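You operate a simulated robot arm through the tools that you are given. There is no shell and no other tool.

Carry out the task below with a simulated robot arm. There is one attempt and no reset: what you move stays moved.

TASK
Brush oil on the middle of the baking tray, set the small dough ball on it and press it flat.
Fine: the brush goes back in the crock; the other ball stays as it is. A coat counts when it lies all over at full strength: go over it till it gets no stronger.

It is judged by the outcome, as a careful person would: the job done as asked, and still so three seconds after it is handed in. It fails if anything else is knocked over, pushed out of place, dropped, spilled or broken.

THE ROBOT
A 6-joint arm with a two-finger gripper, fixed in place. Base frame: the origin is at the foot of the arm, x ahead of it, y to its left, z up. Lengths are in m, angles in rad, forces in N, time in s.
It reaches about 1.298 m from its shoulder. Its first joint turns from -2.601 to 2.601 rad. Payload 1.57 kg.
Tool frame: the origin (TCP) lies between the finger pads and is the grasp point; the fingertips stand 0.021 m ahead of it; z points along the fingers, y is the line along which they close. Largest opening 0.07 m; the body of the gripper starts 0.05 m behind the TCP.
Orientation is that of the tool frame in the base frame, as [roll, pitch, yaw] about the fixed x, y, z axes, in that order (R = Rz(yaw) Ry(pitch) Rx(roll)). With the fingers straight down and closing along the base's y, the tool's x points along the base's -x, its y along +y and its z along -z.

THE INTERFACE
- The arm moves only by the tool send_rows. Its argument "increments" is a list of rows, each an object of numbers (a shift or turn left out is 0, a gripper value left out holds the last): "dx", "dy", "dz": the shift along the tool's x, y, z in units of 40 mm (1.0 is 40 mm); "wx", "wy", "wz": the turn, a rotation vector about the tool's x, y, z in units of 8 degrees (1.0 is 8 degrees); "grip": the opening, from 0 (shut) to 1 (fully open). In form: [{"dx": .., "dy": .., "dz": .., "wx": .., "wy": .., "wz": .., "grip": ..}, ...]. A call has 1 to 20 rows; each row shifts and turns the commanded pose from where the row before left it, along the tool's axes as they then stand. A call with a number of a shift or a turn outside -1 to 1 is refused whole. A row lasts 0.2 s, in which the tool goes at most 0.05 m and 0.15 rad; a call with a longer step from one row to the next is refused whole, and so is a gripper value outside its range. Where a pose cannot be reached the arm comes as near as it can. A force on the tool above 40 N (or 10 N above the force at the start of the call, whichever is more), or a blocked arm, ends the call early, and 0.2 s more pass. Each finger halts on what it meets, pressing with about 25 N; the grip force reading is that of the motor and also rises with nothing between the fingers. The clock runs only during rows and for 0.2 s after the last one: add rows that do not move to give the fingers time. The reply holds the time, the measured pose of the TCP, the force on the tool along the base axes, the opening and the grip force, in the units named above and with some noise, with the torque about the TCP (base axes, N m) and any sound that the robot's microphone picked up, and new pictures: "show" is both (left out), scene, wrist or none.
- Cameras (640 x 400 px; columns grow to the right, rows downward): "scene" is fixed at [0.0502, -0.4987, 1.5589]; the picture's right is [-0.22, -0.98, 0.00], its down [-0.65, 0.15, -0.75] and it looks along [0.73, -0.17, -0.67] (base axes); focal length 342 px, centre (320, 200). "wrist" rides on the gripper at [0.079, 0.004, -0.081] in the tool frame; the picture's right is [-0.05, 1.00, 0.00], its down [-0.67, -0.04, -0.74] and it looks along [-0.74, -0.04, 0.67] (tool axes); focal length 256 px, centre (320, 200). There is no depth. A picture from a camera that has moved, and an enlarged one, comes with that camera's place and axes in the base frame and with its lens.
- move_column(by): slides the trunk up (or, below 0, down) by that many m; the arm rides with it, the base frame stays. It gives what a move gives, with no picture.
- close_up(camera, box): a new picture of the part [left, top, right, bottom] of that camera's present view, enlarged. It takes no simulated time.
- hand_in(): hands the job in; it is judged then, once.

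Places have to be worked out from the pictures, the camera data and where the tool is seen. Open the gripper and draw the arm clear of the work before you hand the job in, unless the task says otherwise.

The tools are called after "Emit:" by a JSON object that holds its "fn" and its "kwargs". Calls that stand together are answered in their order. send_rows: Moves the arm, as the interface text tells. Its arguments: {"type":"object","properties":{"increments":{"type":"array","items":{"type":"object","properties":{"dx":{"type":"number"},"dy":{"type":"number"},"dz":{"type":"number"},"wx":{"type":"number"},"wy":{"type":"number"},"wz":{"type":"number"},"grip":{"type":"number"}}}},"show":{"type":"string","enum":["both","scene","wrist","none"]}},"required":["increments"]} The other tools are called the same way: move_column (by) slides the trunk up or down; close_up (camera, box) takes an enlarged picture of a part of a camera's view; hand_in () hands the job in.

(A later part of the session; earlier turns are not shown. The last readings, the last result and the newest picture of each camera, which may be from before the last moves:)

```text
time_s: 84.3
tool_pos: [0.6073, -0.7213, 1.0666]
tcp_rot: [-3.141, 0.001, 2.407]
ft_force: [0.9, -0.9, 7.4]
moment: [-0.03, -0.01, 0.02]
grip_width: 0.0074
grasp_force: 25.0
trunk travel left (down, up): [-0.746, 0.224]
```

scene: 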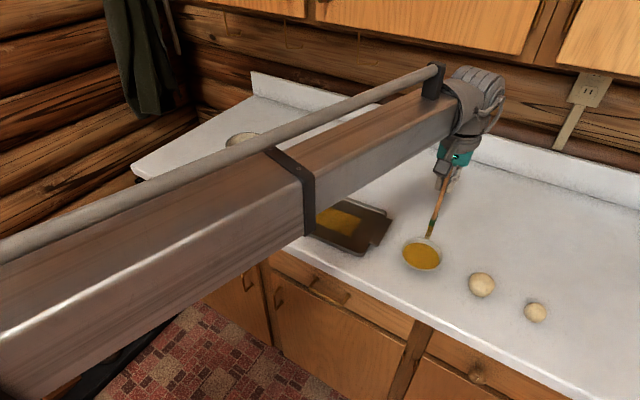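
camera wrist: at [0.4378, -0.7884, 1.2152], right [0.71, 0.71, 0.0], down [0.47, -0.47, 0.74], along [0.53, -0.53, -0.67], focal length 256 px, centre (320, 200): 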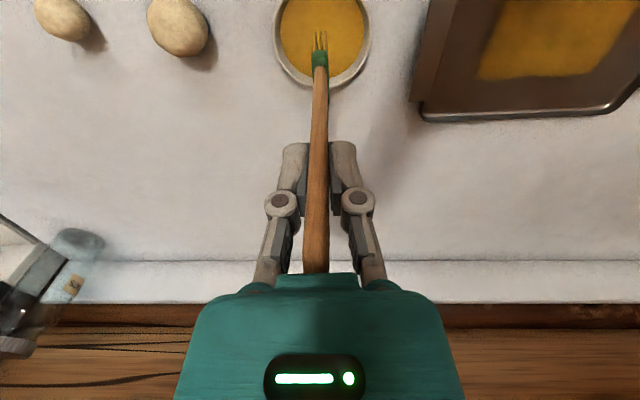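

The contact is 7 N. I'm stroking the front lane twice, then moving inward.

Emit:
{"fn": "send_rows", "kwargs": {"increments": [{"dy": 0.583}, {"dy": 0.583}, {"dy": 0.583}, {"dy": 0.583}, {"dy": 0.583}, {"dy": 0.583}, {"dy": -0.583}, {"dy": -0.583}, {"dy": -0.583}, {"dy": -0.583}, {"dy": -0.583}, {"dy": -0.583}, {"dx": -0.08, "dy": 0.583}, {"dx": -0.08, "dy": 0.583}, {"dx": -0.08, "dy": 0.583}, {"dx": -0.08, "dy": 0.583}, {"dx": -0.08, "dy": 0.583}, {"dx": -0.08, "dy": 0.583}], "show": "none"}}

Emit:
{"fn": "close_up", "kwargs": {"camera": "scene", "box": [270, 160, 410, 270]}}

Emit:
{"fn": "close_up", "kwargs": {"camera": "wrist", "box": [80, 0, 480, 160]}}

```text
time_s: 88.2
tool_pos: [0.7164, -0.6293, 1.0654]
tcp_rot: [3.141, 0.0, 2.406]
ft_force: [0.1, 0.7, 2.6]
moment: [0.05, 0.04, -0.01]
grip_width: 0.0075
grasp_force: 24.8
trunk travel left (down, up): [-0.746, 0.224]
```

```text
3.64 times, centred on (340, 215) of scene
camera zoom: at [0.0502, -0.4987, 1.5589], right [-0.22, -0.98, 0.0], down [-0.65, 0.15, -0.75], along [0.73, -0.17, -0.67], focal length 1245 px, centre (247, 146)
```

zoom: 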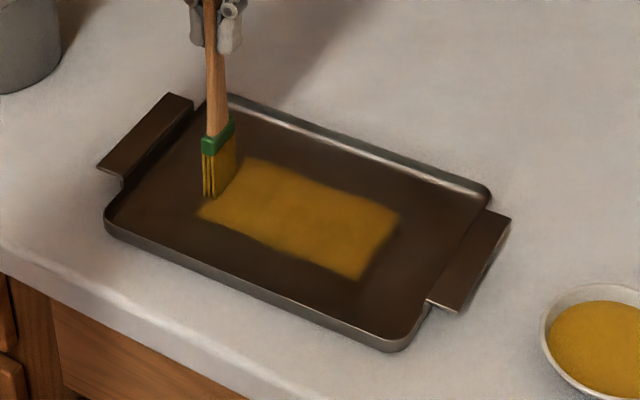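

```text
1.60 times, centred on (280, 80) of wrist
camera zoom: at [0.6597, -0.5734, 1.1445], right [0.71, 0.7, 0.0], down [0.47, -0.47, 0.74], along [0.53, -0.53, -0.67], focal length 410 px, centre (384, 392)
```

zoom: 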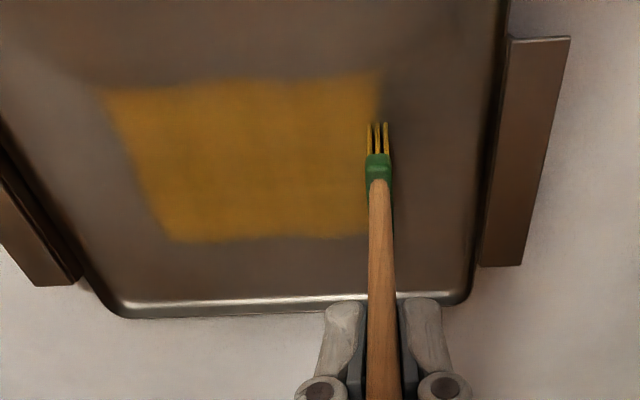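

The coat is now bright and even. I'm continuing the passes across the rear half to finish.

Emit:
{"fn": "send_rows", "kwargs": {"increments": [{"dy": -0.583}, {"dy": -0.583}, {"dy": -0.583}, {"dy": -0.583}, {"dy": -0.583}, {"dy": -0.583}, {"dx": -0.08, "dy": 0.583}, {"dx": -0.08, "dy": 0.583}, {"dx": -0.08, "dy": 0.583}, {"dx": -0.08, "dy": 0.583}, {"dx": -0.08, "dy": 0.583}, {"dx": -0.08, "dy": 0.583}, {"dy": -0.583}, {"dy": -0.583}, {"dy": -0.583}, {"dy": -0.583}, {"dy": -0.583}, {"dy": -0.583}], "show": "none"}}

Emit:
{"fn": "move_column", "kwargs": {"by": -0.0006}}

Emit:
{"fn": "send_rows", "kwargs": {"increments": [{"dx": -0.08, "dy": 0.583}, {"dx": -0.08, "dy": 0.583}, {"dx": -0.08, "dy": 0.583}, {"dx": -0.08, "dy": 0.583}, {"dx": -0.08, "dy": 0.583}, {"dx": -0.08, "dy": 0.583}, {"dy": -0.583}, {"dy": -0.583}, {"dy": -0.583}, {"dy": -0.583}, {"dy": -0.583}, {"dy": -0.583}, {"dy": 0.583}, {"dy": 0.583}, {"dy": 0.583}, {"dy": 0.583}, {"dy": 0.583}, {"dy": 0.583}], "show": "none"}}

Emit:
{"fn": "close_up", "kwargs": {"camera": "scene", "box": [270, 160, 410, 270]}}

Emit:
{"fn": "close_up", "kwargs": {"camera": "wrist", "box": [80, 0, 480, 160]}}

```text
time_s: 92.0
tool_pos: [0.6347, -0.7466, 1.066]
tcp_rot: [-3.141, -0.001, 2.406]
ft_force: [-0.4, 0.5, 0.1]
moment: [-0.02, 0.05, -0.02]
grip_width: 0.0074
grasp_force: 25.2
trunk travel left (down, up): [-0.746, 0.224]
```

```text
time_s: 92.5
tool_pos: [0.6345, -0.7469, 1.0651]
tcp_rot: [-3.141, -0.001, 2.407]
ft_force: [0.6, -0.9, 5.3]
moment: [-0.06, -0.06, 0.02]
grip_width: 0.0072
grasp_force: 24.8
trunk travel left (down, up): [-0.745, 0.225]
```

```text
time_s: 96.3
tool_pos: [0.7425, -0.6573, 1.0652]
tcp_rot: [-3.141, 0.001, 2.406]
ft_force: [-0.6, 0.4, 1.1]
moment: [0.06, 0.0, -0.03]
grip_width: 0.0077
grasp_force: 25.0
trunk travel left (down, up): [-0.745, 0.225]
```

```text
3.64 times, centred on (340, 215) of scene
camera zoom: at [0.0502, -0.4987, 1.5589], right [-0.22, -0.98, 0.0], down [-0.65, 0.15, -0.75], along [0.73, -0.17, -0.67], focal length 1245 px, centre (247, 146)
```

zoom: 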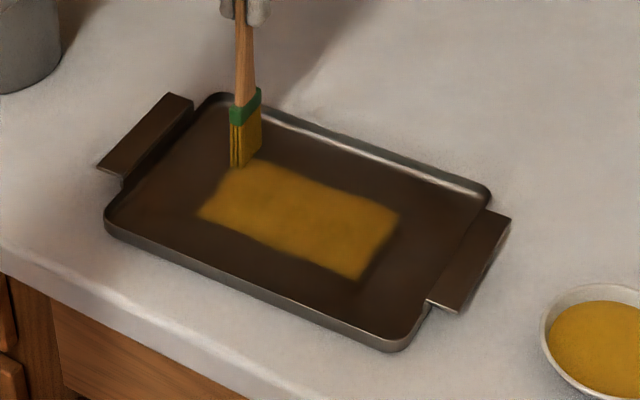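

```text
1.60 times, centred on (280, 80) of wrist
camera zoom: at [0.687, -0.6, 1.1438], right [0.71, 0.7, 0.0], down [0.47, -0.47, 0.74], along [0.53, -0.53, -0.67], focal length 410 px, centre (384, 392)
```

zoom: 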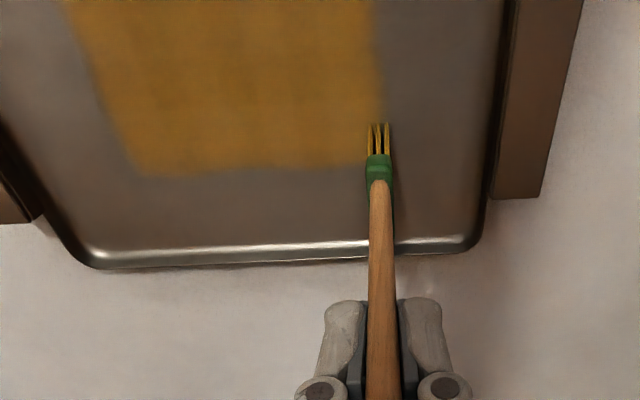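

The coat looks even and no stronger than after the previous passes. I'm raising the brush high and inspecting the patch more closely.

Emit:
{"fn": "move_column", "kwargs": {"by": 0.175}}

Emit:
{"fn": "close_up", "kwargs": {"camera": "scene", "box": [305, 190, 375, 245]}}

Emit:
{"fn": "close_up", "kwargs": {"camera": "wrist", "box": [180, 0, 420, 110]}}

```text
time_s: 98.2
tool_pos: [0.7435, -0.6563, 1.2397]
tcp_rot: [-3.141, 0.0, 2.407]
ft_force: [-0.5, -0.5, -0.7]
moment: [-0.03, 0.0, 0.02]
grip_width: 0.0078
grasp_force: 25.0
trunk travel left (down, up): [-0.92, 0.05]
```

```text
7.27 times, centred on (340, 218) of scene
camera zoom: at [0.0502, -0.4987, 1.5589], right [-0.22, -0.98, 0.0], down [-0.65, 0.15, -0.75], along [0.73, -0.17, -0.67], focal length 2490 px, centre (174, 73)
```

zoom: 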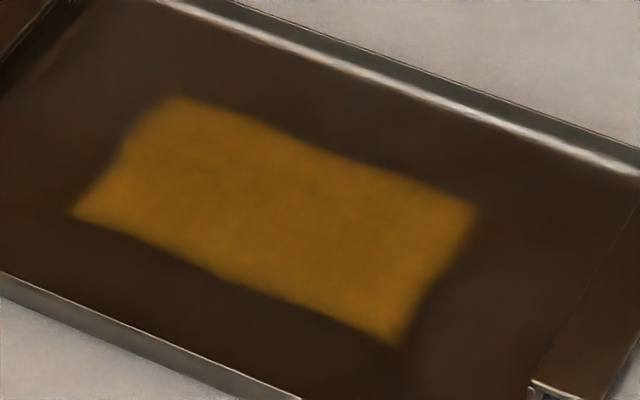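

```text
2.67 times, centred on (300, 55) of wrist
camera zoom: at [0.6872, -0.6003, 1.3185], right [0.71, 0.71, 0.0], down [0.47, -0.47, 0.74], along [0.53, -0.53, -0.67], focal length 683 px, centre (373, 587)
```

zoom: 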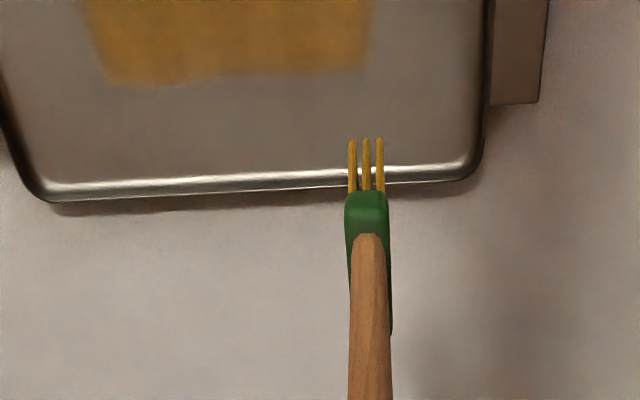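

The zone looks evenly coated. To be sure it's at full strength, I'm taking a tighter look at the two halves of the patch.

Emit:
{"fn": "close_up", "kwargs": {"camera": "scene", "box": [310, 198, 345, 228]}}

Emit:
{"fn": "close_up", "kwargs": {"camera": "scene", "box": [338, 208, 373, 238]}}

```text
13.33 times, centred on (328, 213) of scene
camera zoom: at [0.0502, -0.4987, 1.5589], right [-0.22, -0.98, 0.0], down [-0.65, 0.15, -0.75], along [0.73, -0.17, -0.67], focal length 4565 px, centre (220, 27)
```

zoom: 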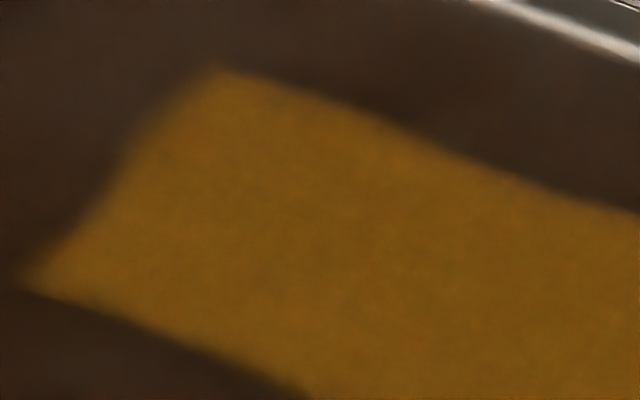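

```text
13.33 times, centred on (356, 223) of scene
camera zoom: at [0.0502, -0.4987, 1.5589], right [-0.22, -0.98, 0.0], down [-0.65, 0.15, -0.75], along [0.73, -0.17, -0.67], focal length 4565 px, centre (-153, -107)
```

zoom: 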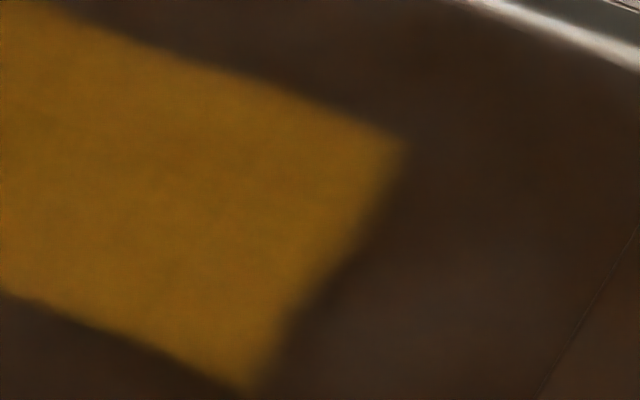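

The coat is uniform apart from slightly softer corners. I'll do one more fresh dip and one full round, then compare the same views to confirm it gets no stronger.

Emit:
{"fn": "send_rows", "kwargs": {"increments": [{"dx": 0.166, "dy": -0.852}, {"dx": 0.166, "dy": -0.852}, {"dx": 0.166, "dy": -0.852}, {"dx": 0.166, "dy": -0.852}, {"dx": 0.166, "dy": -0.852}, {"dx": 0.166, "dy": -0.852}, {"dx": 0.166, "dy": -0.852}, {"dx": 0.166, "dy": -0.852}, {"dx": 0.166, "dy": -0.852}, {}], "show": "none"}}

Emit:
{"fn": "move_column", "kwargs": {"by": -0.165}}

Emit:
{"fn": "close_up", "kwargs": {"camera": "wrist", "box": [240, 0, 400, 100]}}

```text
time_s: 100.4
tool_pos: [0.4926, -0.8451, 1.239]
tcp_rot: [3.141, 0.0, 2.408]
ft_force: [-0.2, 0.5, -0.9]
moment: [0.0, -0.01, 0.01]
grip_width: 0.0075
grasp_force: 24.4
out of reach, approached as far as the arm can: row 3, 5
trunk travel left (down, up): [-0.92, 0.05]
```

```text
time_s: 102.3
tool_pos: [0.4916, -0.8446, 1.0739]
tcp_rot: [-3.141, 0.0, 2.406]
ft_force: [-0.4, 0.0, 0.1]
moment: [0.05, 0.05, -0.01]
grip_width: 0.0076
grasp_force: 24.5
trunk travel left (down, up): [-0.755, 0.215]
```

```text
4.00 times, centred on (320, 50) of wrist
camera zoom: at [0.4359, -0.7886, 1.1538], right [0.71, 0.71, 0.0], down [0.47, -0.47, 0.74], along [0.53, -0.53, -0.67], focal length 1024 px, centre (320, 800)
```

zoom: 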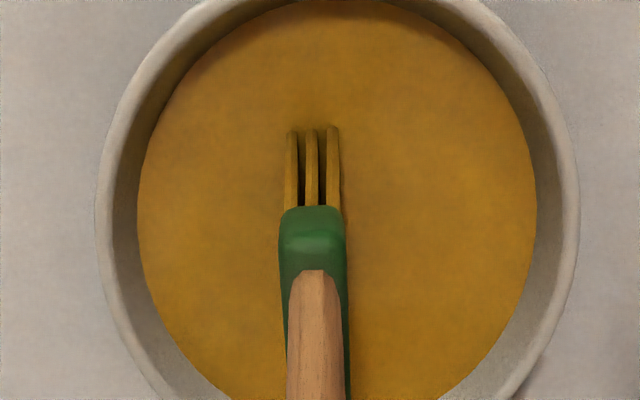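

The tips are at the oil, so I'm going down 1 mm more to load, then raising and returning to the tray.

Emit:
{"fn": "move_column", "kwargs": {"by": -0.0012}}

Emit:
{"fn": "send_rows", "kwargs": {"increments": [{}, {}], "show": "none"}}

Emit:
{"fn": "move_column", "kwargs": {"by": 0.06}}

Emit:
{"fn": "send_rows", "kwargs": {"increments": [{"dx": -0.007, "dy": 0.699}, {"dx": -0.007, "dy": 0.699}, {"dx": -0.007, "dy": 0.699}, {"dx": -0.007, "dy": 0.699}, {"dx": -0.007, "dy": 0.699}, {"dx": -0.007, "dy": 0.699}, {}], "show": "none"}}

Emit:
{"fn": "move_column", "kwargs": {"by": -0.069}}

```text
time_s: 102.8
tool_pos: [0.4927, -0.8448, 1.0745]
tcp_rot: [-3.14, 0.001, 2.406]
ft_force: [0.7, -1.6, 11.9]
moment: [-0.07, -0.12, -0.03]
grip_width: 0.0072
grasp_force: 25.1
trunk travel left (down, up): [-0.754, 0.216]
```

```text
time_s: 103.4
tool_pos: [0.4915, -0.8444, 1.0741]
tcp_rot: [-3.141, 0.002, 2.406]
ft_force: [2.4, -1.6, 13.3]
moment: [-0.14, -0.19, -0.02]
grip_width: 0.0075
grasp_force: 25.2
trunk travel left (down, up): [-0.754, 0.216]
```

```text
time_s: 104.4
tool_pos: [0.4917, -0.8454, 1.1322]
tcp_rot: [3.141, 0.0, 2.407]
ft_force: [-0.6, 0.6, -0.5]
moment: [0.02, 0.0, 0.0]
grip_width: 0.0078
grasp_force: 24.5
trunk travel left (down, up): [-0.814, 0.156]
```

```text
time_s: 106.0
tool_pos: [0.6057, -0.7198, 1.1333]
tcp_rot: [3.141, 0.0, 2.407]
ft_force: [0.3, 0.7, -0.6]
moment: [-0.04, -0.01, 0.0]
grip_width: 0.0076
grasp_force: 25.1
trunk travel left (down, up): [-0.814, 0.156]
```

```text
time_s: 107.1
tool_pos: [0.6057, -0.7212, 1.0639]
tcp_rot: [-3.14, 0.002, 2.407]
ft_force: [0.7, 0.2, -0.8]
moment: [0.05, 0.01, -0.01]
grip_width: 0.0074
grasp_force: 25.0
trunk travel left (down, up): [-0.745, 0.225]
```

I'm setting light contact and sweeping the whole zone again.

Emit:
{"fn": "move_column", "kwargs": {"by": -0.001}}

Emit:
{"fn": "send_rows", "kwargs": {"increments": [{"dy": 0.583}, {"dy": 0.583}, {"dy": 0.583}, {"dy": 0.583}, {"dy": 0.583}, {"dy": 0.583}, {"dx": -0.08, "dy": -0.583}, {"dx": -0.08, "dy": -0.583}, {"dx": -0.08, "dy": -0.583}, {"dx": -0.08, "dy": -0.583}, {"dx": -0.08, "dy": -0.583}, {"dx": -0.08, "dy": -0.583}, {"dy": 0.583}, {"dy": 0.583}, {"dy": 0.583}, {"dy": 0.583}, {"dy": 0.583}, {"dy": 0.583}], "show": "none"}}

Emit:
{"fn": "move_column", "kwargs": {"by": -0.0005}}

Emit:
{"fn": "send_rows", "kwargs": {"increments": [{"dx": -0.08, "dy": -0.583}, {"dx": -0.08, "dy": -0.583}, {"dx": -0.08, "dy": -0.583}, {"dx": -0.08, "dy": -0.583}, {"dx": -0.08, "dy": -0.583}, {"dx": -0.08, "dy": -0.583}, {"dy": 0.583}, {"dy": 0.583}, {"dy": 0.583}, {"dy": 0.583}, {"dy": 0.583}, {"dy": 0.583}, {"dx": -0.08, "dy": -0.583}, {"dx": -0.08, "dy": -0.583}, {"dx": -0.08, "dy": -0.583}, {"dx": -0.08, "dy": -0.583}, {"dx": -0.08, "dy": -0.583}, {"dx": -0.08, "dy": -0.583}], "show": "none"}}

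Emit:
{"fn": "move_column", "kwargs": {"by": -0.0003}}

Emit:
{"fn": "send_rows", "kwargs": {"increments": [{"dy": 0.583}, {"dy": 0.583}, {"dy": 0.583}, {"dy": 0.583}, {"dy": 0.583}, {"dy": 0.583}, {}], "show": "none"}}

Emit:
{"fn": "close_up", "kwargs": {"camera": "scene", "box": [270, 160, 410, 270]}}

```text
time_s: 107.6
tool_pos: [0.6067, -0.7191, 1.0639]
tcp_rot: [-3.14, 0.001, 2.407]
ft_force: [1.8, -0.8, 10.1]
moment: [-0.09, -0.08, 0.02]
grip_width: 0.0074
grasp_force: 25.3
trunk travel left (down, up): [-0.744, 0.226]
```

```text
time_s: 111.4
tool_pos: [0.7126, -0.63, 1.0641]
tcp_rot: [-3.141, 0.0, 2.407]
ft_force: [-0.3, -0.8, 4.3]
moment: [-0.02, 0.08, -0.01]
grip_width: 0.0077
grasp_force: 25.4
trunk travel left (down, up): [-0.744, 0.226]
```

```text
time_s: 111.9
tool_pos: [0.7142, -0.6308, 1.063]
tcp_rot: [-3.141, 0.001, 2.407]
ft_force: [-0.7, -1.7, 8.6]
moment: [-0.15, 0.02, -0.01]
grip_width: 0.0076
grasp_force: 24.8
trunk travel left (down, up): [-0.744, 0.226]
```

```text
time_s: 115.7
tool_pos: [0.6486, -0.761, 1.0623]
tcp_rot: [-3.141, -0.001, 2.408]
ft_force: [-0.6, 0.4, 3.7]
moment: [0.02, -0.03, 0.04]
grip_width: 0.0077
grasp_force: 24.5
trunk travel left (down, up): [-0.744, 0.226]
```

```text
time_s: 116.2
tool_pos: [0.6476, -0.7603, 1.0618]
tcp_rot: [-3.141, -0.001, 2.408]
ft_force: [1.2, 0.2, 5.7]
moment: [-0.02, -0.16, 0.02]
grip_width: 0.0076
grasp_force: 25.0
trunk travel left (down, up): [-0.743, 0.227]
```

```text
time_s: 117.8
tool_pos: [0.7413, -0.6551, 1.0625]
tcp_rot: [3.14, 0.0, 2.407]
ft_force: [-1.3, -1.5, 4.8]
moment: [-0.11, 0.13, 0.02]
grip_width: 0.0075
grasp_force: 25.1
trunk travel left (down, up): [-0.743, 0.227]
```

```text
3.64 times, centred on (340, 215) of scene
camera zoom: at [0.0502, -0.4987, 1.5589], right [-0.22, -0.98, 0.0], down [-0.65, 0.15, -0.75], along [0.73, -0.17, -0.67], focal length 1245 px, centre (247, 146)
```

zoom: 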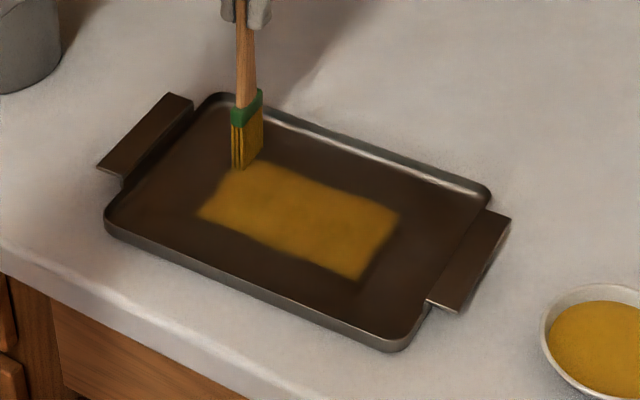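

It looks the same as before this round. I'm raising and comparing the same close views.

Emit:
{"fn": "move_column", "kwargs": {"by": 0.175}}

Emit:
{"fn": "close_up", "kwargs": {"camera": "scene", "box": [310, 198, 345, 228]}}

Emit:
{"fn": "close_up", "kwargs": {"camera": "scene", "box": [338, 208, 373, 238]}}

Emit:
{"fn": "close_up", "kwargs": {"camera": "scene", "box": [200, 60, 360, 200]}}

```text
time_s: 119.8
tool_pos: [0.7428, -0.6562, 1.2375]
tcp_rot: [3.141, -0.001, 2.407]
ft_force: [0.9, 0.1, 0.1]
moment: [0.02, 0.0, 0.02]
grip_width: 0.0075
grasp_force: 24.8
trunk travel left (down, up): [-0.918, 0.052]
```

```text
13.33 times, centred on (328, 213) of scene
camera zoom: at [0.0502, -0.4987, 1.5589], right [-0.22, -0.98, 0.0], down [-0.65, 0.15, -0.75], along [0.73, -0.17, -0.67], focal length 4565 px, centre (220, 27)
```

zoom: 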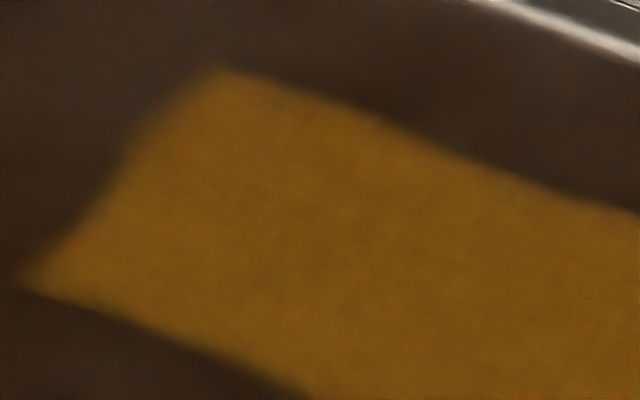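

```text
13.33 times, centred on (356, 223) of scene
camera zoom: at [0.0502, -0.4987, 1.5589], right [-0.22, -0.98, 0.0], down [-0.65, 0.15, -0.75], along [0.73, -0.17, -0.67], focal length 4565 px, centre (-153, -107)
```

zoom: 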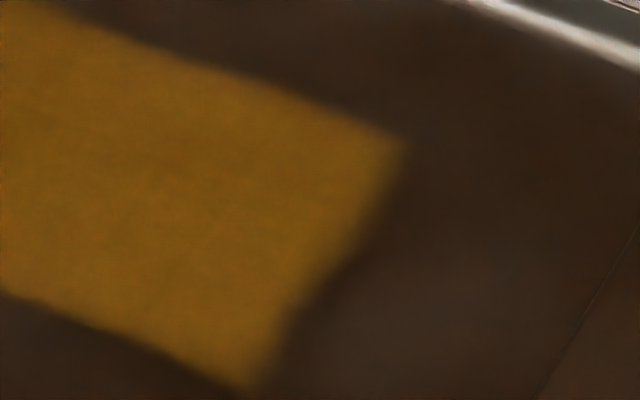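

```text
2.86 times, centred on (280, 130) of scene
camera zoom: at [0.0502, -0.4987, 1.5589], right [-0.22, -0.98, 0.0], down [-0.65, 0.15, -0.75], along [0.73, -0.17, -0.67], focal length 978 px, centre (434, 400)
```

zoom: 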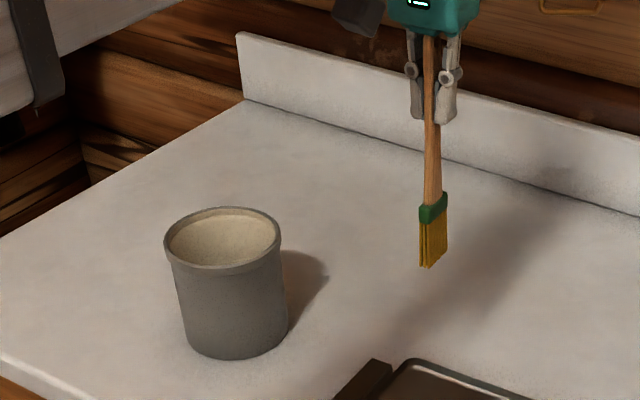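

The views are identical to before, so the coat is at full strength. Now the brush goes back: I'm moving high to above the crock centre.

Emit:
{"fn": "send_rows", "kwargs": {"increments": [{"dx": -0.042, "dy": 0.7775}, {"dx": -0.042, "dy": 0.7775}, {"dx": -0.042, "dy": 0.7775}, {"dx": -0.042, "dy": 0.7775}, {"dx": -0.042, "dy": 0.7775}, {"dx": -0.042, "dy": 0.7775}, {"dx": -0.042, "dy": 0.7775}, {"dx": -0.042, "dy": 0.7775}, {}], "show": "both"}}

Emit:
{"fn": "close_up", "kwargs": {"camera": "wrist", "box": [240, 0, 400, 120]}}

Emit:
{"fn": "close_up", "kwargs": {"camera": "scene", "box": [200, 50, 300, 200]}}

```text
time_s: 121.8
tool_pos: [0.9196, -0.4807, 1.2376]
tcp_rot: [-3.141, -0.001, 2.407]
ft_force: [0.1, 0.0, -0.4]
moment: [0.0, 0.01, 0.02]
grip_width: 0.0076
grasp_force: 25.4
trunk travel left (down, up): [-0.918, 0.052]
camera wrist: at [0.8631, -0.4244, 1.3167], right [0.71, 0.7, 0.0], down [0.47, -0.47, 0.74], along [0.52, -0.53, -0.67], focal length 256 px, centre (320, 200)
```

scene: 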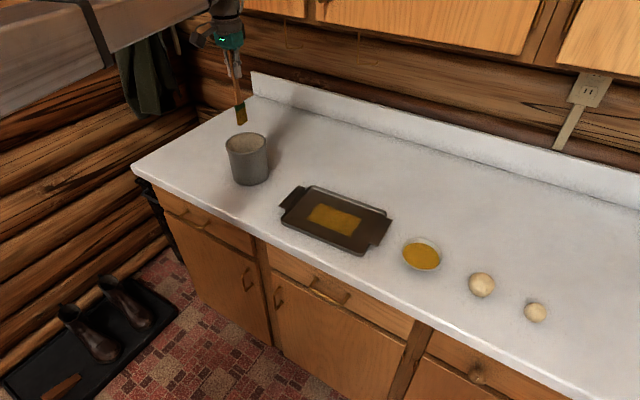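
wrist: 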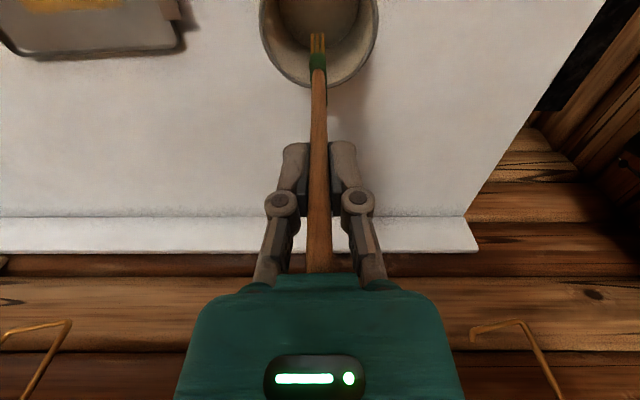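

```text
3.33 times, centred on (320, 60) of wrist
camera zoom: at [0.8631, -0.4244, 1.3167], right [0.71, 0.7, 0.0], down [0.47, -0.47, 0.74], along [0.52, -0.53, -0.67], focal length 853 px, centre (320, 667)
```

zoom: 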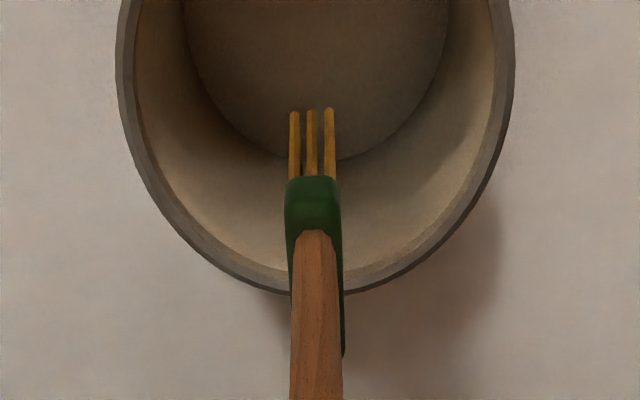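

```text
2.67 times, centred on (250, 125) of scene
camera zoom: at [0.0502, -0.4987, 1.5589], right [-0.22, -0.98, 0.0], down [-0.65, 0.15, -0.75], along [0.73, -0.17, -0.67], focal length 913 px, centre (507, 400)
```

zoom: 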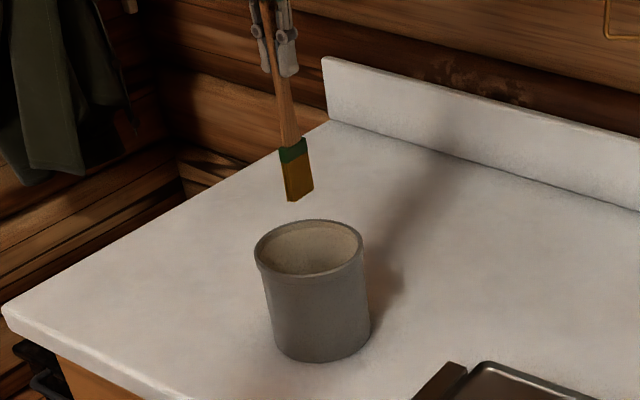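

The brush is centred over the crock. I'm lowering it in.

Emit:
{"fn": "move_column", "kwargs": {"by": -0.15}}

Emit:
{"fn": "move_column", "kwargs": {"by": -0.016}}

Emit:
{"fn": "close_up", "kwargs": {"camera": "wrist", "box": [180, 0, 460, 200]}}

Emit:
{"fn": "close_up", "kwargs": {"camera": "scene", "box": [200, 60, 300, 200]}}

```text
time_s: 123.5
tool_pos: [0.9183, -0.481, 1.087]
tcp_rot: [-3.141, 0.0, 2.408]
ft_force: [-0.2, 0.7, 0.0]
moment: [0.0, -0.02, -0.01]
grip_width: 0.0073
grasp_force: 25.1
trunk travel left (down, up): [-0.768, 0.202]
```

```text
time_s: 124.1
tool_pos: [0.9186, -0.4799, 1.0704]
tcp_rot: [-3.141, 0.001, 2.408]
ft_force: [0.2, 0.2, -0.5]
moment: [0.0, 0.03, 0.03]
grip_width: 0.0076
grasp_force: 25.0
trunk travel left (down, up): [-0.752, 0.218]
```

```text
2.00 times, centred on (320, 100) of wrist
camera zoom: at [0.863, -0.4244, 1.1507], right [0.71, 0.71, 0.0], down [0.47, -0.47, 0.74], along [0.53, -0.53, -0.67], focal length 512 px, centre (320, 400)
```

zoom: 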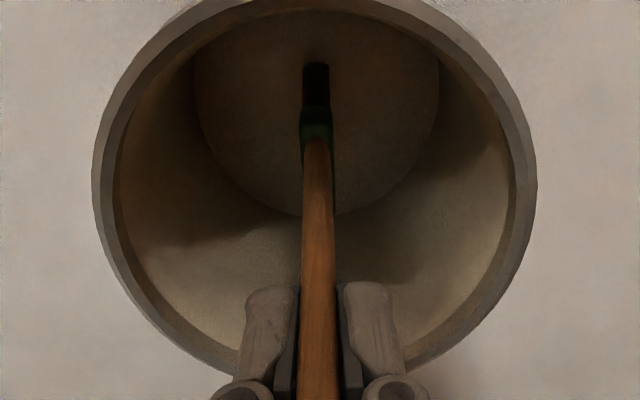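

```text
2.86 times, centred on (250, 130) of scene
camera zoom: at [0.0502, -0.4987, 1.5589], right [-0.22, -0.98, 0.0], down [-0.65, 0.15, -0.75], along [0.73, -0.17, -0.67], focal length 978 px, centre (520, 400)
```

zoom: 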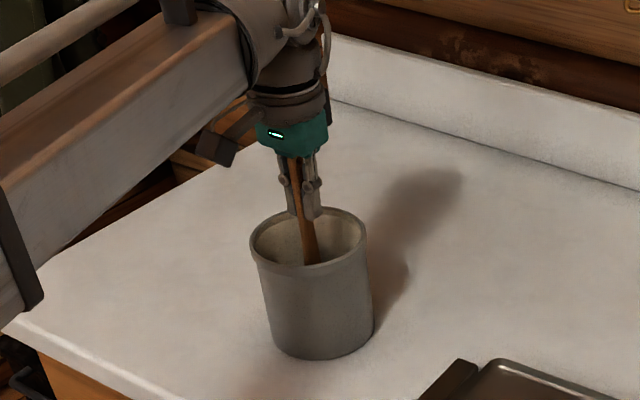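

There's no contact yet, so I'm stepping down slowly to the crock floor.

Emit:
{"fn": "move_column", "kwargs": {"by": -0.005}}

Emit:
{"fn": "move_column", "kwargs": {"by": -0.003}}

```text
time_s: 124.7
tool_pos: [0.9177, -0.4812, 1.0681]
tcp_rot: [-3.141, -0.001, 2.407]
ft_force: [3.4, -3.1, 20.4]
moment: [-0.26, -0.3, -0.02]
grip_width: 0.0076
grasp_force: 24.6
trunk travel left (down, up): [-0.747, 0.223]
```

```text
time_s: 125.2
tool_pos: [0.9165, -0.4793, 1.0663]
tcp_rot: [-3.141, 0.002, 2.408]
ft_force: [2.0, -2.3, 27.1]
moment: [0.01, 0.03, -0.01]
grip_width: 0.0077
grasp_force: 24.7
trunk travel left (down, up): [-0.744, 0.226]
```

The brush reached the floor and is pressing at 27 N. I'm easing up until it just rests on the floor.

Emit:
{"fn": "move_column", "kwargs": {"by": 0.004}}

Emit:
{"fn": "send_rows", "kwargs": {"increments": [{}], "show": "none"}}

```text
time_s: 125.7
tool_pos: [0.9183, -0.4804, 1.0674]
tcp_rot: [3.141, 0.001, 2.408]
ft_force: [0.0, -0.9, 0.2]
moment: [0.0, 0.05, 0.03]
grip_width: 0.0077
grasp_force: 24.5
trunk travel left (down, up): [-0.748, 0.222]
```

```text
time_s: 126.1
tool_pos: [0.9193, -0.48, 1.0682]
tcp_rot: [3.141, 0.0, 2.407]
ft_force: [0.7, 0.8, -0.1]
moment: [-0.02, 0.03, -0.02]
grip_width: 0.0076
grasp_force: 24.5
trunk travel left (down, up): [-0.748, 0.222]
```

The brush is just at the floor with no load. I'm opening the fingers part way first and watching how it stands.

Emit:
{"fn": "send_rows", "kwargs": {"increments": [{"grip": 0.3}, {"grip": 0.3}, {"grip": 0.3}], "show": "none"}}

Emit:
{"fn": "close_up", "kwargs": {"camera": "wrist", "box": [160, 0, 480, 280]}}

Emit:
{"fn": "close_up", "kwargs": {"camera": "scene", "box": [220, 90, 280, 190]}}

```text
time_s: 126.9
tool_pos: [0.9188, -0.4808, 1.0664]
tcp_rot: [-3.141, 0.0, 2.405]
ft_force: [1.1, 0.0, 0.5]
moment: [0.02, -0.04, -0.02]
grip_width: 0.0208
grasp_force: 0.1
trunk travel left (down, up): [-0.748, 0.222]
```

```text
1.43 times, centred on (320, 140) of wrist
camera zoom: at [0.8632, -0.4244, 1.1466], right [0.71, 0.71, 0.0], down [0.47, -0.47, 0.74], along [0.53, -0.53, -0.67], focal length 366 px, centre (320, 286)
```

zoom: 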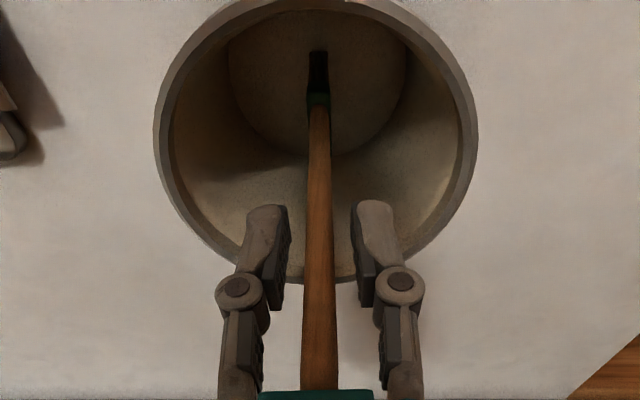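

```text
4.00 times, centred on (250, 140) of scene
camera zoom: at [0.0502, -0.4987, 1.5589], right [-0.22, -0.98, 0.0], down [-0.65, 0.15, -0.75], along [0.73, -0.17, -0.67], focal length 1370 px, centre (600, 440)
```

zoom: 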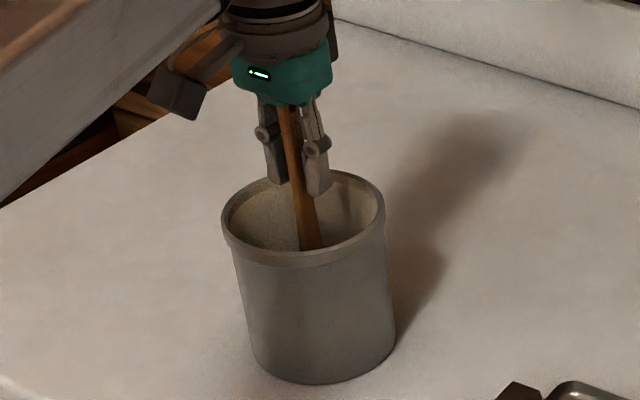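

The brush stands freely. I'm opening fully and withdrawing straight up.

Emit:
{"fn": "send_rows", "kwargs": {"increments": [{"grip": 1}, {"grip": 1}, {"grip": 1}, {"grip": 1}], "show": "none"}}

Emit:
{"fn": "move_column", "kwargs": {"by": 0.1}}

Emit:
{"fn": "send_rows", "kwargs": {"increments": [{}], "show": "both"}}

Emit:
{"fn": "close_up", "kwargs": {"camera": "scene", "box": [210, 60, 290, 200]}}

```text
time_s: 127.9
tool_pos: [0.9182, -0.4806, 1.0676]
tcp_rot: [3.141, -0.001, 2.408]
ft_force: [-0.1, 0.0, 0.0]
moment: [0.0, -0.04, 0.0]
grip_width: 0.07
grasp_force: 0.1
trunk travel left (down, up): [-0.748, 0.222]
```

```text
time_s: 129.2
tool_pos: [0.92, -0.4809, 1.1675]
tcp_rot: [-3.14, -0.002, 2.405]
ft_force: [0.9, 0.2, -0.1]
moment: [0.02, -0.02, -0.03]
grip_width: 0.0699
grasp_force: 0.1
trunk travel left (down, up): [-0.848, 0.122]
```

```text
time_s: 129.7
tool_pos: [0.919, -0.4805, 1.1668]
tcp_rot: [-3.141, -0.001, 2.405]
ft_force: [-0.3, -0.3, 0.2]
moment: [-0.03, 0.01, -0.01]
grip_width: 0.0698
grasp_force: 0.2
trunk travel left (down, up): [-0.848, 0.122]
camera wrist: at [0.8632, -0.4244, 1.2466], right [0.71, 0.71, 0.0], down [0.47, -0.47, 0.74], along [0.53, -0.53, -0.67], focal length 256 px, centre (320, 200)
```

scene: 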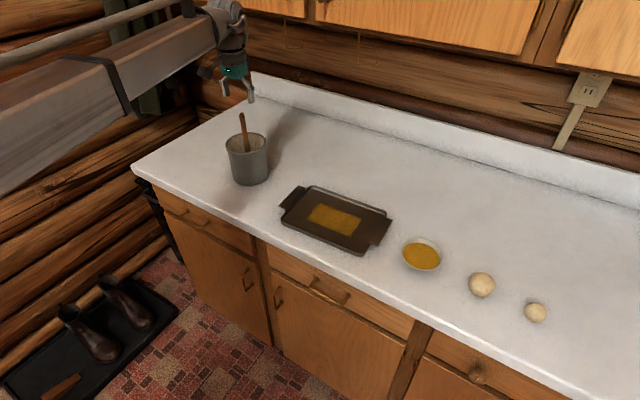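
wrist: 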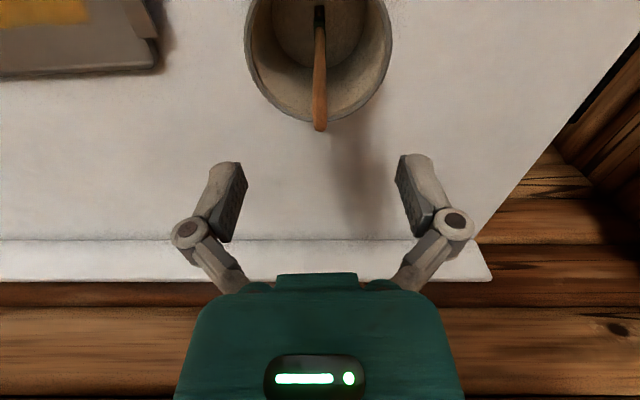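

```text
2.86 times, centred on (250, 130) of scene
camera zoom: at [0.0502, -0.4987, 1.5589], right [-0.22, -0.98, 0.0], down [-0.65, 0.15, -0.75], along [0.73, -0.17, -0.67], focal length 978 px, centre (520, 400)
```

zoom: 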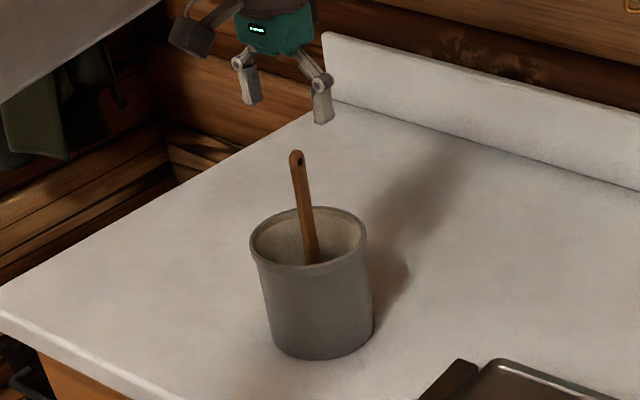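

The brush stands upright in the crock again. Next is the small ball, estimated near (0.307, -1.005); I'm raising a little and moving over there with the gripper open.

Emit:
{"fn": "move_column", "kwargs": {"by": 0.05}}

Emit:
{"fn": "send_rows", "kwargs": {"increments": [{"dx": 0.129, "dy": -1.0}, {"dx": 0.129, "dy": -1.0}, {"dx": 0.129, "dy": -1.0}, {"dx": 0.129, "dy": -1.0}, {"dx": 0.129, "dy": -1.0}, {"dx": 0.129, "dy": -1.0}, {"dx": 0.129, "dy": -1.0}, {"dx": 0.129, "dy": -1.0}, {"dx": 0.129, "dy": -1.0}, {"dx": 0.129, "dy": -1.0}, {"dx": 0.129, "dy": -1.0}, {"dx": 0.129, "dy": -1.0}, {"dx": 0.129, "dy": -1.0}, {"dx": 0.129, "dy": -1.0}, {"dx": 0.129, "dy": -1.0}, {"dx": 0.129, "dy": -1.0}, {"dx": 0.129, "dy": -1.0}, {"dx": 0.129, "dy": -1.0}, {"dx": 0.129, "dy": -1.0}, {"dx": 0.129, "dy": -1.0}], "show": "both"}}

```text
time_s: 130.6
tool_pos: [0.9196, -0.4808, 1.2175]
tcp_rot: [3.141, 0.001, 2.408]
ft_force: [-0.6, 0.7, 0.9]
moment: [0.01, -0.02, -0.01]
grip_width: 0.0697
grasp_force: 0.0
trunk travel left (down, up): [-0.898, 0.072]
```

```text
time_s: 134.8
tool_pos: [0.3046, -1.0064, 1.2158]
tcp_rot: [3.142, -0.001, 2.407]
ft_force: [-0.8, -0.7, -0.1]
moment: [0.0, -0.04, 0.01]
grip_width: 0.0696
grasp_force: 0.1
trunk travel left (down, up): [-0.898, 0.072]
camera wrist: at [0.2481, -0.9493, 1.2965], right [0.71, 0.71, 0.0], down [0.47, -0.47, 0.74], along [0.53, -0.53, -0.67], focal length 256 px, centre (320, 200)
```

scene: 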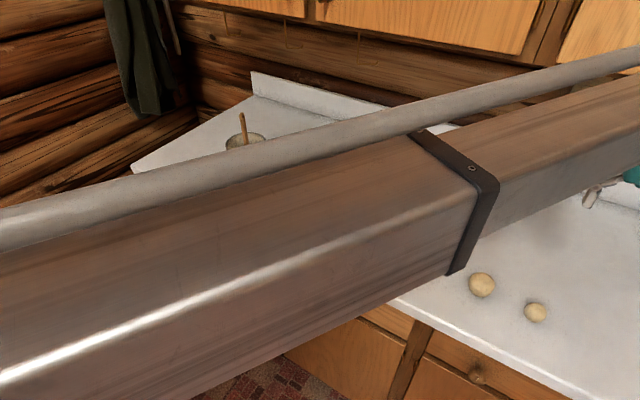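
wrist: 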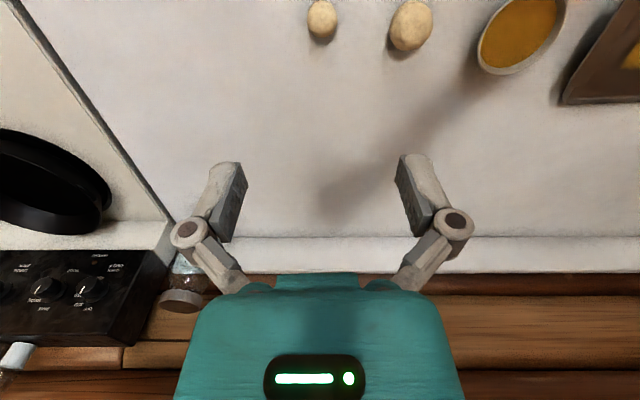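

The small ball is almost directly below the gripper. I'm lowering part way and refining.

Emit:
{"fn": "move_column", "kwargs": {"by": -0.18}}

Emit:
{"fn": "close_up", "kwargs": {"camera": "wrist", "box": [160, 0, 480, 200]}}

Emit:
{"fn": "close_up", "kwargs": {"camera": "scene", "box": [440, 220, 600, 340]}}

```text
time_s: 136.8
tool_pos: [0.3042, -1.0045, 1.0378]
tcp_rot: [-3.141, 0.0, 2.408]
ft_force: [-0.1, -0.1, -0.1]
moment: [-0.01, 0.02, 0.02]
grip_width: 0.0701
grasp_force: 0.0
trunk travel left (down, up): [-0.718, 0.252]
```

```text
2.00 times, centred on (320, 100) of wrist
camera zoom: at [0.2491, -0.9482, 1.1168], right [0.71, 0.71, 0.0], down [0.47, -0.47, 0.74], along [0.53, -0.53, -0.67], focal length 512 px, centre (320, 400)
```

zoom: 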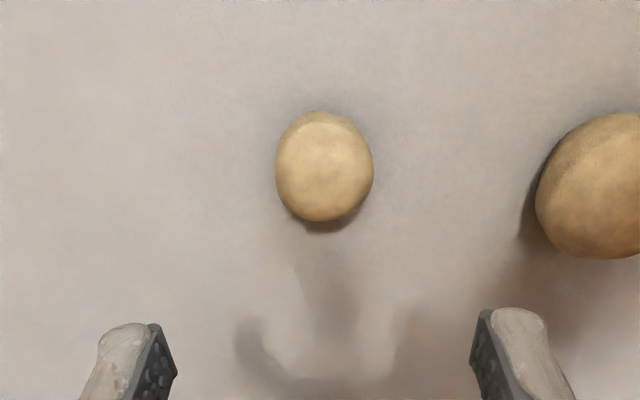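

```text
3.33 times, centred on (520, 280) of scene
camera zoom: at [0.0502, -0.4987, 1.5589], right [-0.22, -0.98, 0.0], down [-0.65, 0.15, -0.75], along [0.73, -0.17, -0.67], focal length 1141 px, centre (-347, -67)
```

zoom: 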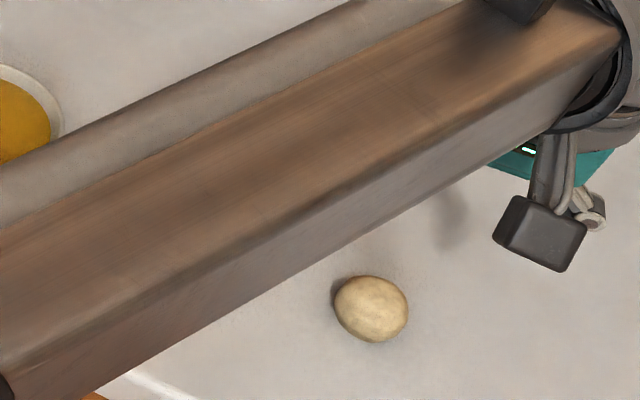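

Combining both cameras, the ball centre is at about (0.306, -1.003, 0.933), its diameter about 37 mm, and the counter at z≈0.914. I'm nudging 3 mm along the closing axis and lowering so the fingers straddle the ball.

Emit:
{"fn": "send_rows", "kwargs": {"increments": [{"dy": 0.07, "dx": -0.03}, {}], "show": "none"}}

Emit:
{"fn": "move_column", "kwargs": {"by": -0.07}}

Emit:
{"fn": "close_up", "kwargs": {"camera": "wrist", "box": [160, 40, 480, 240]}}

Emit:
{"fn": "close_up", "kwargs": {"camera": "scene", "box": [480, 240, 600, 340]}}

```text
time_s: 137.4
tool_pos: [0.3077, -1.0026, 1.0366]
tcp_rot: [3.141, 0.001, 2.406]
ft_force: [-1.0, -0.5, -0.4]
moment: [0.01, -0.04, -0.01]
grip_width: 0.0702
grasp_force: 0.2
trunk travel left (down, up): [-0.718, 0.252]
```

```text
time_s: 138.4
tool_pos: [0.3081, -1.003, 0.9674]
tcp_rot: [-3.141, 0.001, 2.407]
ft_force: [0.6, 0.5, 0.4]
moment: [0.0, -0.01, -0.02]
grip_width: 0.0702
grasp_force: 0.1
trunk travel left (down, up): [-0.648, 0.322]
```

```text
2.00 times, centred on (320, 140) of wrist
camera zoom: at [0.2516, -0.9467, 1.0468], right [0.71, 0.71, 0.0], down [0.47, -0.47, 0.74], along [0.53, -0.53, -0.67], focal length 512 px, centre (320, 320)
```

zoom: 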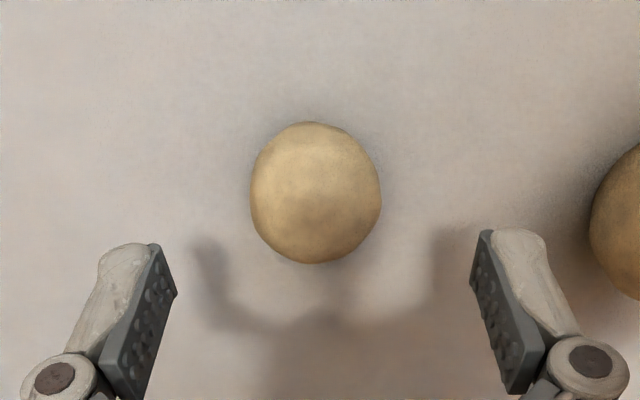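

```text
4.00 times, centred on (540, 290) of scene
camera zoom: at [0.0502, -0.4987, 1.5589], right [-0.22, -0.98, 0.0], down [-0.65, 0.15, -0.75], along [0.73, -0.17, -0.67], focal length 1370 px, centre (-560, -160)
```

zoom: 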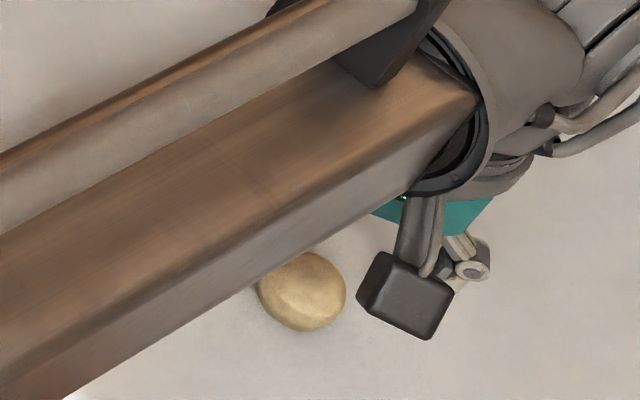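

The ball is centred between the fingers. I'm lowering to grasp height, watching the force for counter contact.

Emit:
{"fn": "move_column", "kwargs": {"by": -0.022}}

Emit:
{"fn": "move_column", "kwargs": {"by": -0.004}}

Emit:
{"fn": "close_up", "kwargs": {"camera": "wrist", "box": [160, 60, 480, 260]}}

```text
time_s: 139.1
tool_pos: [0.308, -1.0042, 0.9458]
tcp_rot: [-3.141, 0.0, 2.408]
ft_force: [-0.7, -0.2, 0.2]
moment: [-0.01, 0.01, 0.0]
grip_width: 0.07
grasp_force: 0.1
trunk travel left (down, up): [-0.626, 0.344]
```

```text
time_s: 139.7
tool_pos: [0.3087, -1.0032, 0.9418]
tcp_rot: [-3.141, 0.0, 2.408]
ft_force: [-0.2, 0.1, 0.0]
moment: [0.02, 0.02, 0.01]
grip_width: 0.0699
grasp_force: 0.0
trunk travel left (down, up): [-0.622, 0.348]
```

```text
2.00 times, centred on (320, 160) of wrist
camera zoom: at [0.2516, -0.9468, 1.0207], right [0.71, 0.71, 0.0], down [0.47, -0.47, 0.74], along [0.53, -0.53, -0.67], focal length 512 px, centre (320, 280)
```

zoom: 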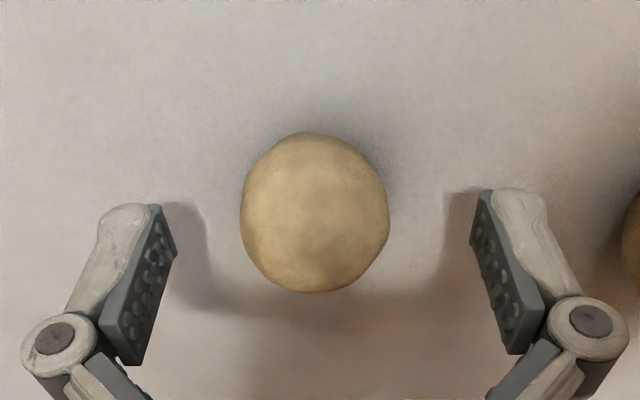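

There's no contact with the counter yet. I'm lowering 3 mm more, then closing gradually and watching the grip force so the ball isn't crushed.

Emit:
{"fn": "move_column", "kwargs": {"by": -0.003}}

Emit:
{"fn": "send_rows", "kwargs": {"increments": [{"grip": 0.6}, {"grip": 0.6}, {"grip": 0.55}, {"grip": 0.55}, {"grip": 0.52}, {"grip": 0.52}], "show": "wrist"}}

Emit:
{"fn": "close_up", "kwargs": {"camera": "wrist", "box": [200, 80, 440, 240]}}

```text
time_s: 140.2
tool_pos: [0.3068, -1.0033, 0.9386]
tcp_rot: [-3.141, 0.0, 2.407]
ft_force: [0.1, 0.1, 0.3]
moment: [-0.02, 0.01, -0.01]
grip_width: 0.0698
grasp_force: 0.2
trunk travel left (down, up): [-0.619, 0.351]
```

```text
time_s: 141.6
tool_pos: [0.3077, -1.0033, 0.9379]
tcp_rot: [-3.14, -0.001, 2.407]
ft_force: [-0.7, -0.6, 0.2]
moment: [-0.04, 0.02, -0.01]
grip_width: 0.0371
grasp_force: 0.7
trunk travel left (down, up): [-0.619, 0.351]
camera wrist: at [0.2516, -0.9468, 1.0177], right [0.71, 0.71, 0.0], down [0.47, -0.47, 0.74], along [0.53, -0.53, -0.67], focal length 256 px, centre (320, 200)
```

wrist: 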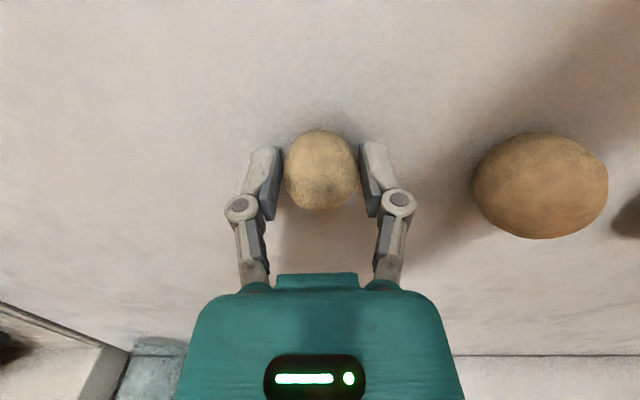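

```text
2.50 times, centred on (320, 160) of wrist
camera zoom: at [0.2516, -0.9468, 1.0177], right [0.71, 0.71, 0.0], down [0.47, -0.47, 0.74], along [0.53, -0.53, -0.67], focal length 640 px, centre (320, 300)
```

zoom: 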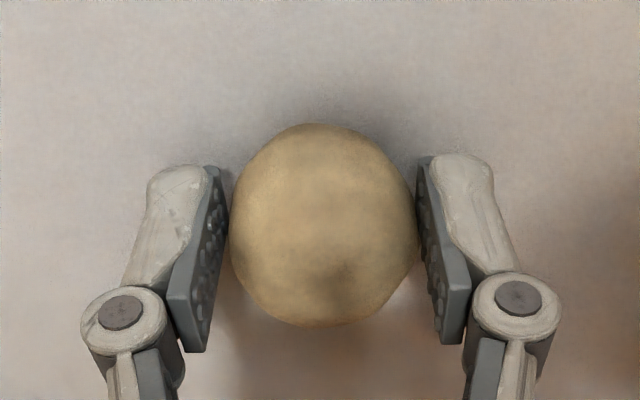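

The pads are almost on the ball at an opening of 37 mm. I'm closing a bit further in small steps.

Emit:
{"fn": "send_rows", "kwargs": {"increments": [{"grip": 0.5}, {"grip": 0.49}, {"grip": 0.48}, {"grip": 0.48}], "show": "none"}}

Emit:
{"fn": "send_rows", "kwargs": {"increments": [{"grip": 0.46}, {"grip": 0.46}], "show": "none"}}

```text
time_s: 142.6
tool_pos: [0.3067, -1.0023, 0.9388]
tcp_rot: [-3.141, 0.0, 2.408]
ft_force: [0.5, -1.5, 2.7]
moment: [-0.02, 0.0, 0.0]
grip_width: 0.0358
grasp_force: 24.5
trunk travel left (down, up): [-0.619, 0.351]
```

```text
time_s: 143.2
tool_pos: [0.3081, -1.0043, 0.9382]
tcp_rot: [-3.141, -0.001, 2.407]
ft_force: [-0.1, -1.5, 3.2]
moment: [-0.03, -0.02, -0.02]
grip_width: 0.0356
grasp_force: 24.7
trunk travel left (down, up): [-0.619, 0.351]
```

The ball is held firmly at 35.7 mm and hasn't deformed. I'm lifting it and moving over the tray centre.

Emit:
{"fn": "move_column", "kwargs": {"by": 0.13}}

Emit:
{"fn": "send_rows", "kwargs": {"increments": [{"grip": 0.4}], "show": "both"}}

```text
time_s: 144.8
tool_pos: [0.3065, -1.0043, 1.0681]
tcp_rot: [3.139, -0.001, 2.407]
ft_force: [0.1, -0.4, -0.7]
moment: [0.01, 0.02, -0.01]
grip_width: 0.0356
grasp_force: 25.1
trunk travel left (down, up): [-0.749, 0.221]
```

```text
time_s: 145.2
tool_pos: [0.3077, -1.0023, 1.069]
tcp_rot: [-3.141, -0.001, 2.407]
ft_force: [0.3, -0.3, -0.4]
moment: [-0.01, 0.05, -0.02]
grip_width: 0.036
grasp_force: 25.0
trunk travel left (down, up): [-0.749, 0.221]
camera wrist: at [0.2517, -0.9469, 1.1476], right [0.71, 0.71, 0.0], down [0.47, -0.47, 0.74], along [0.53, -0.53, -0.67], focal length 256 px, centre (320, 200)
```

scene: 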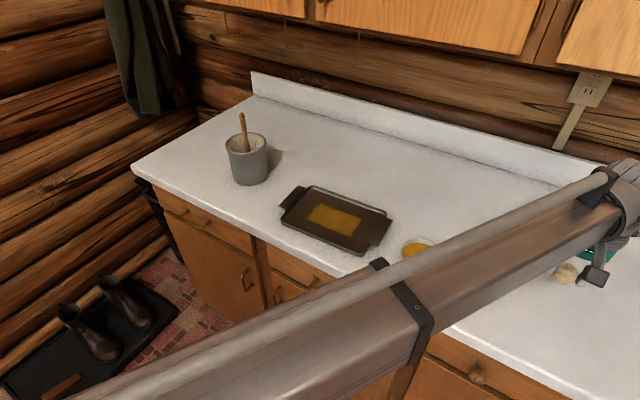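
wrist: 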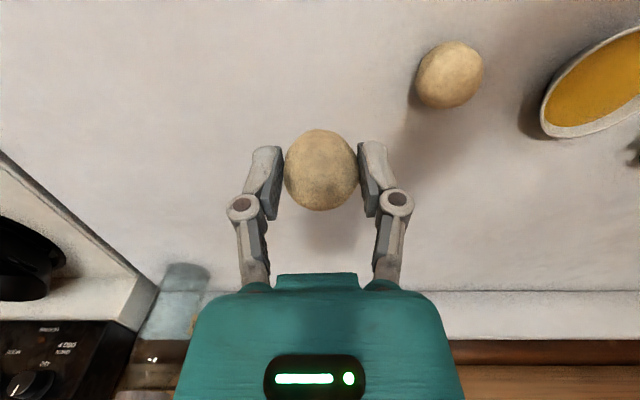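

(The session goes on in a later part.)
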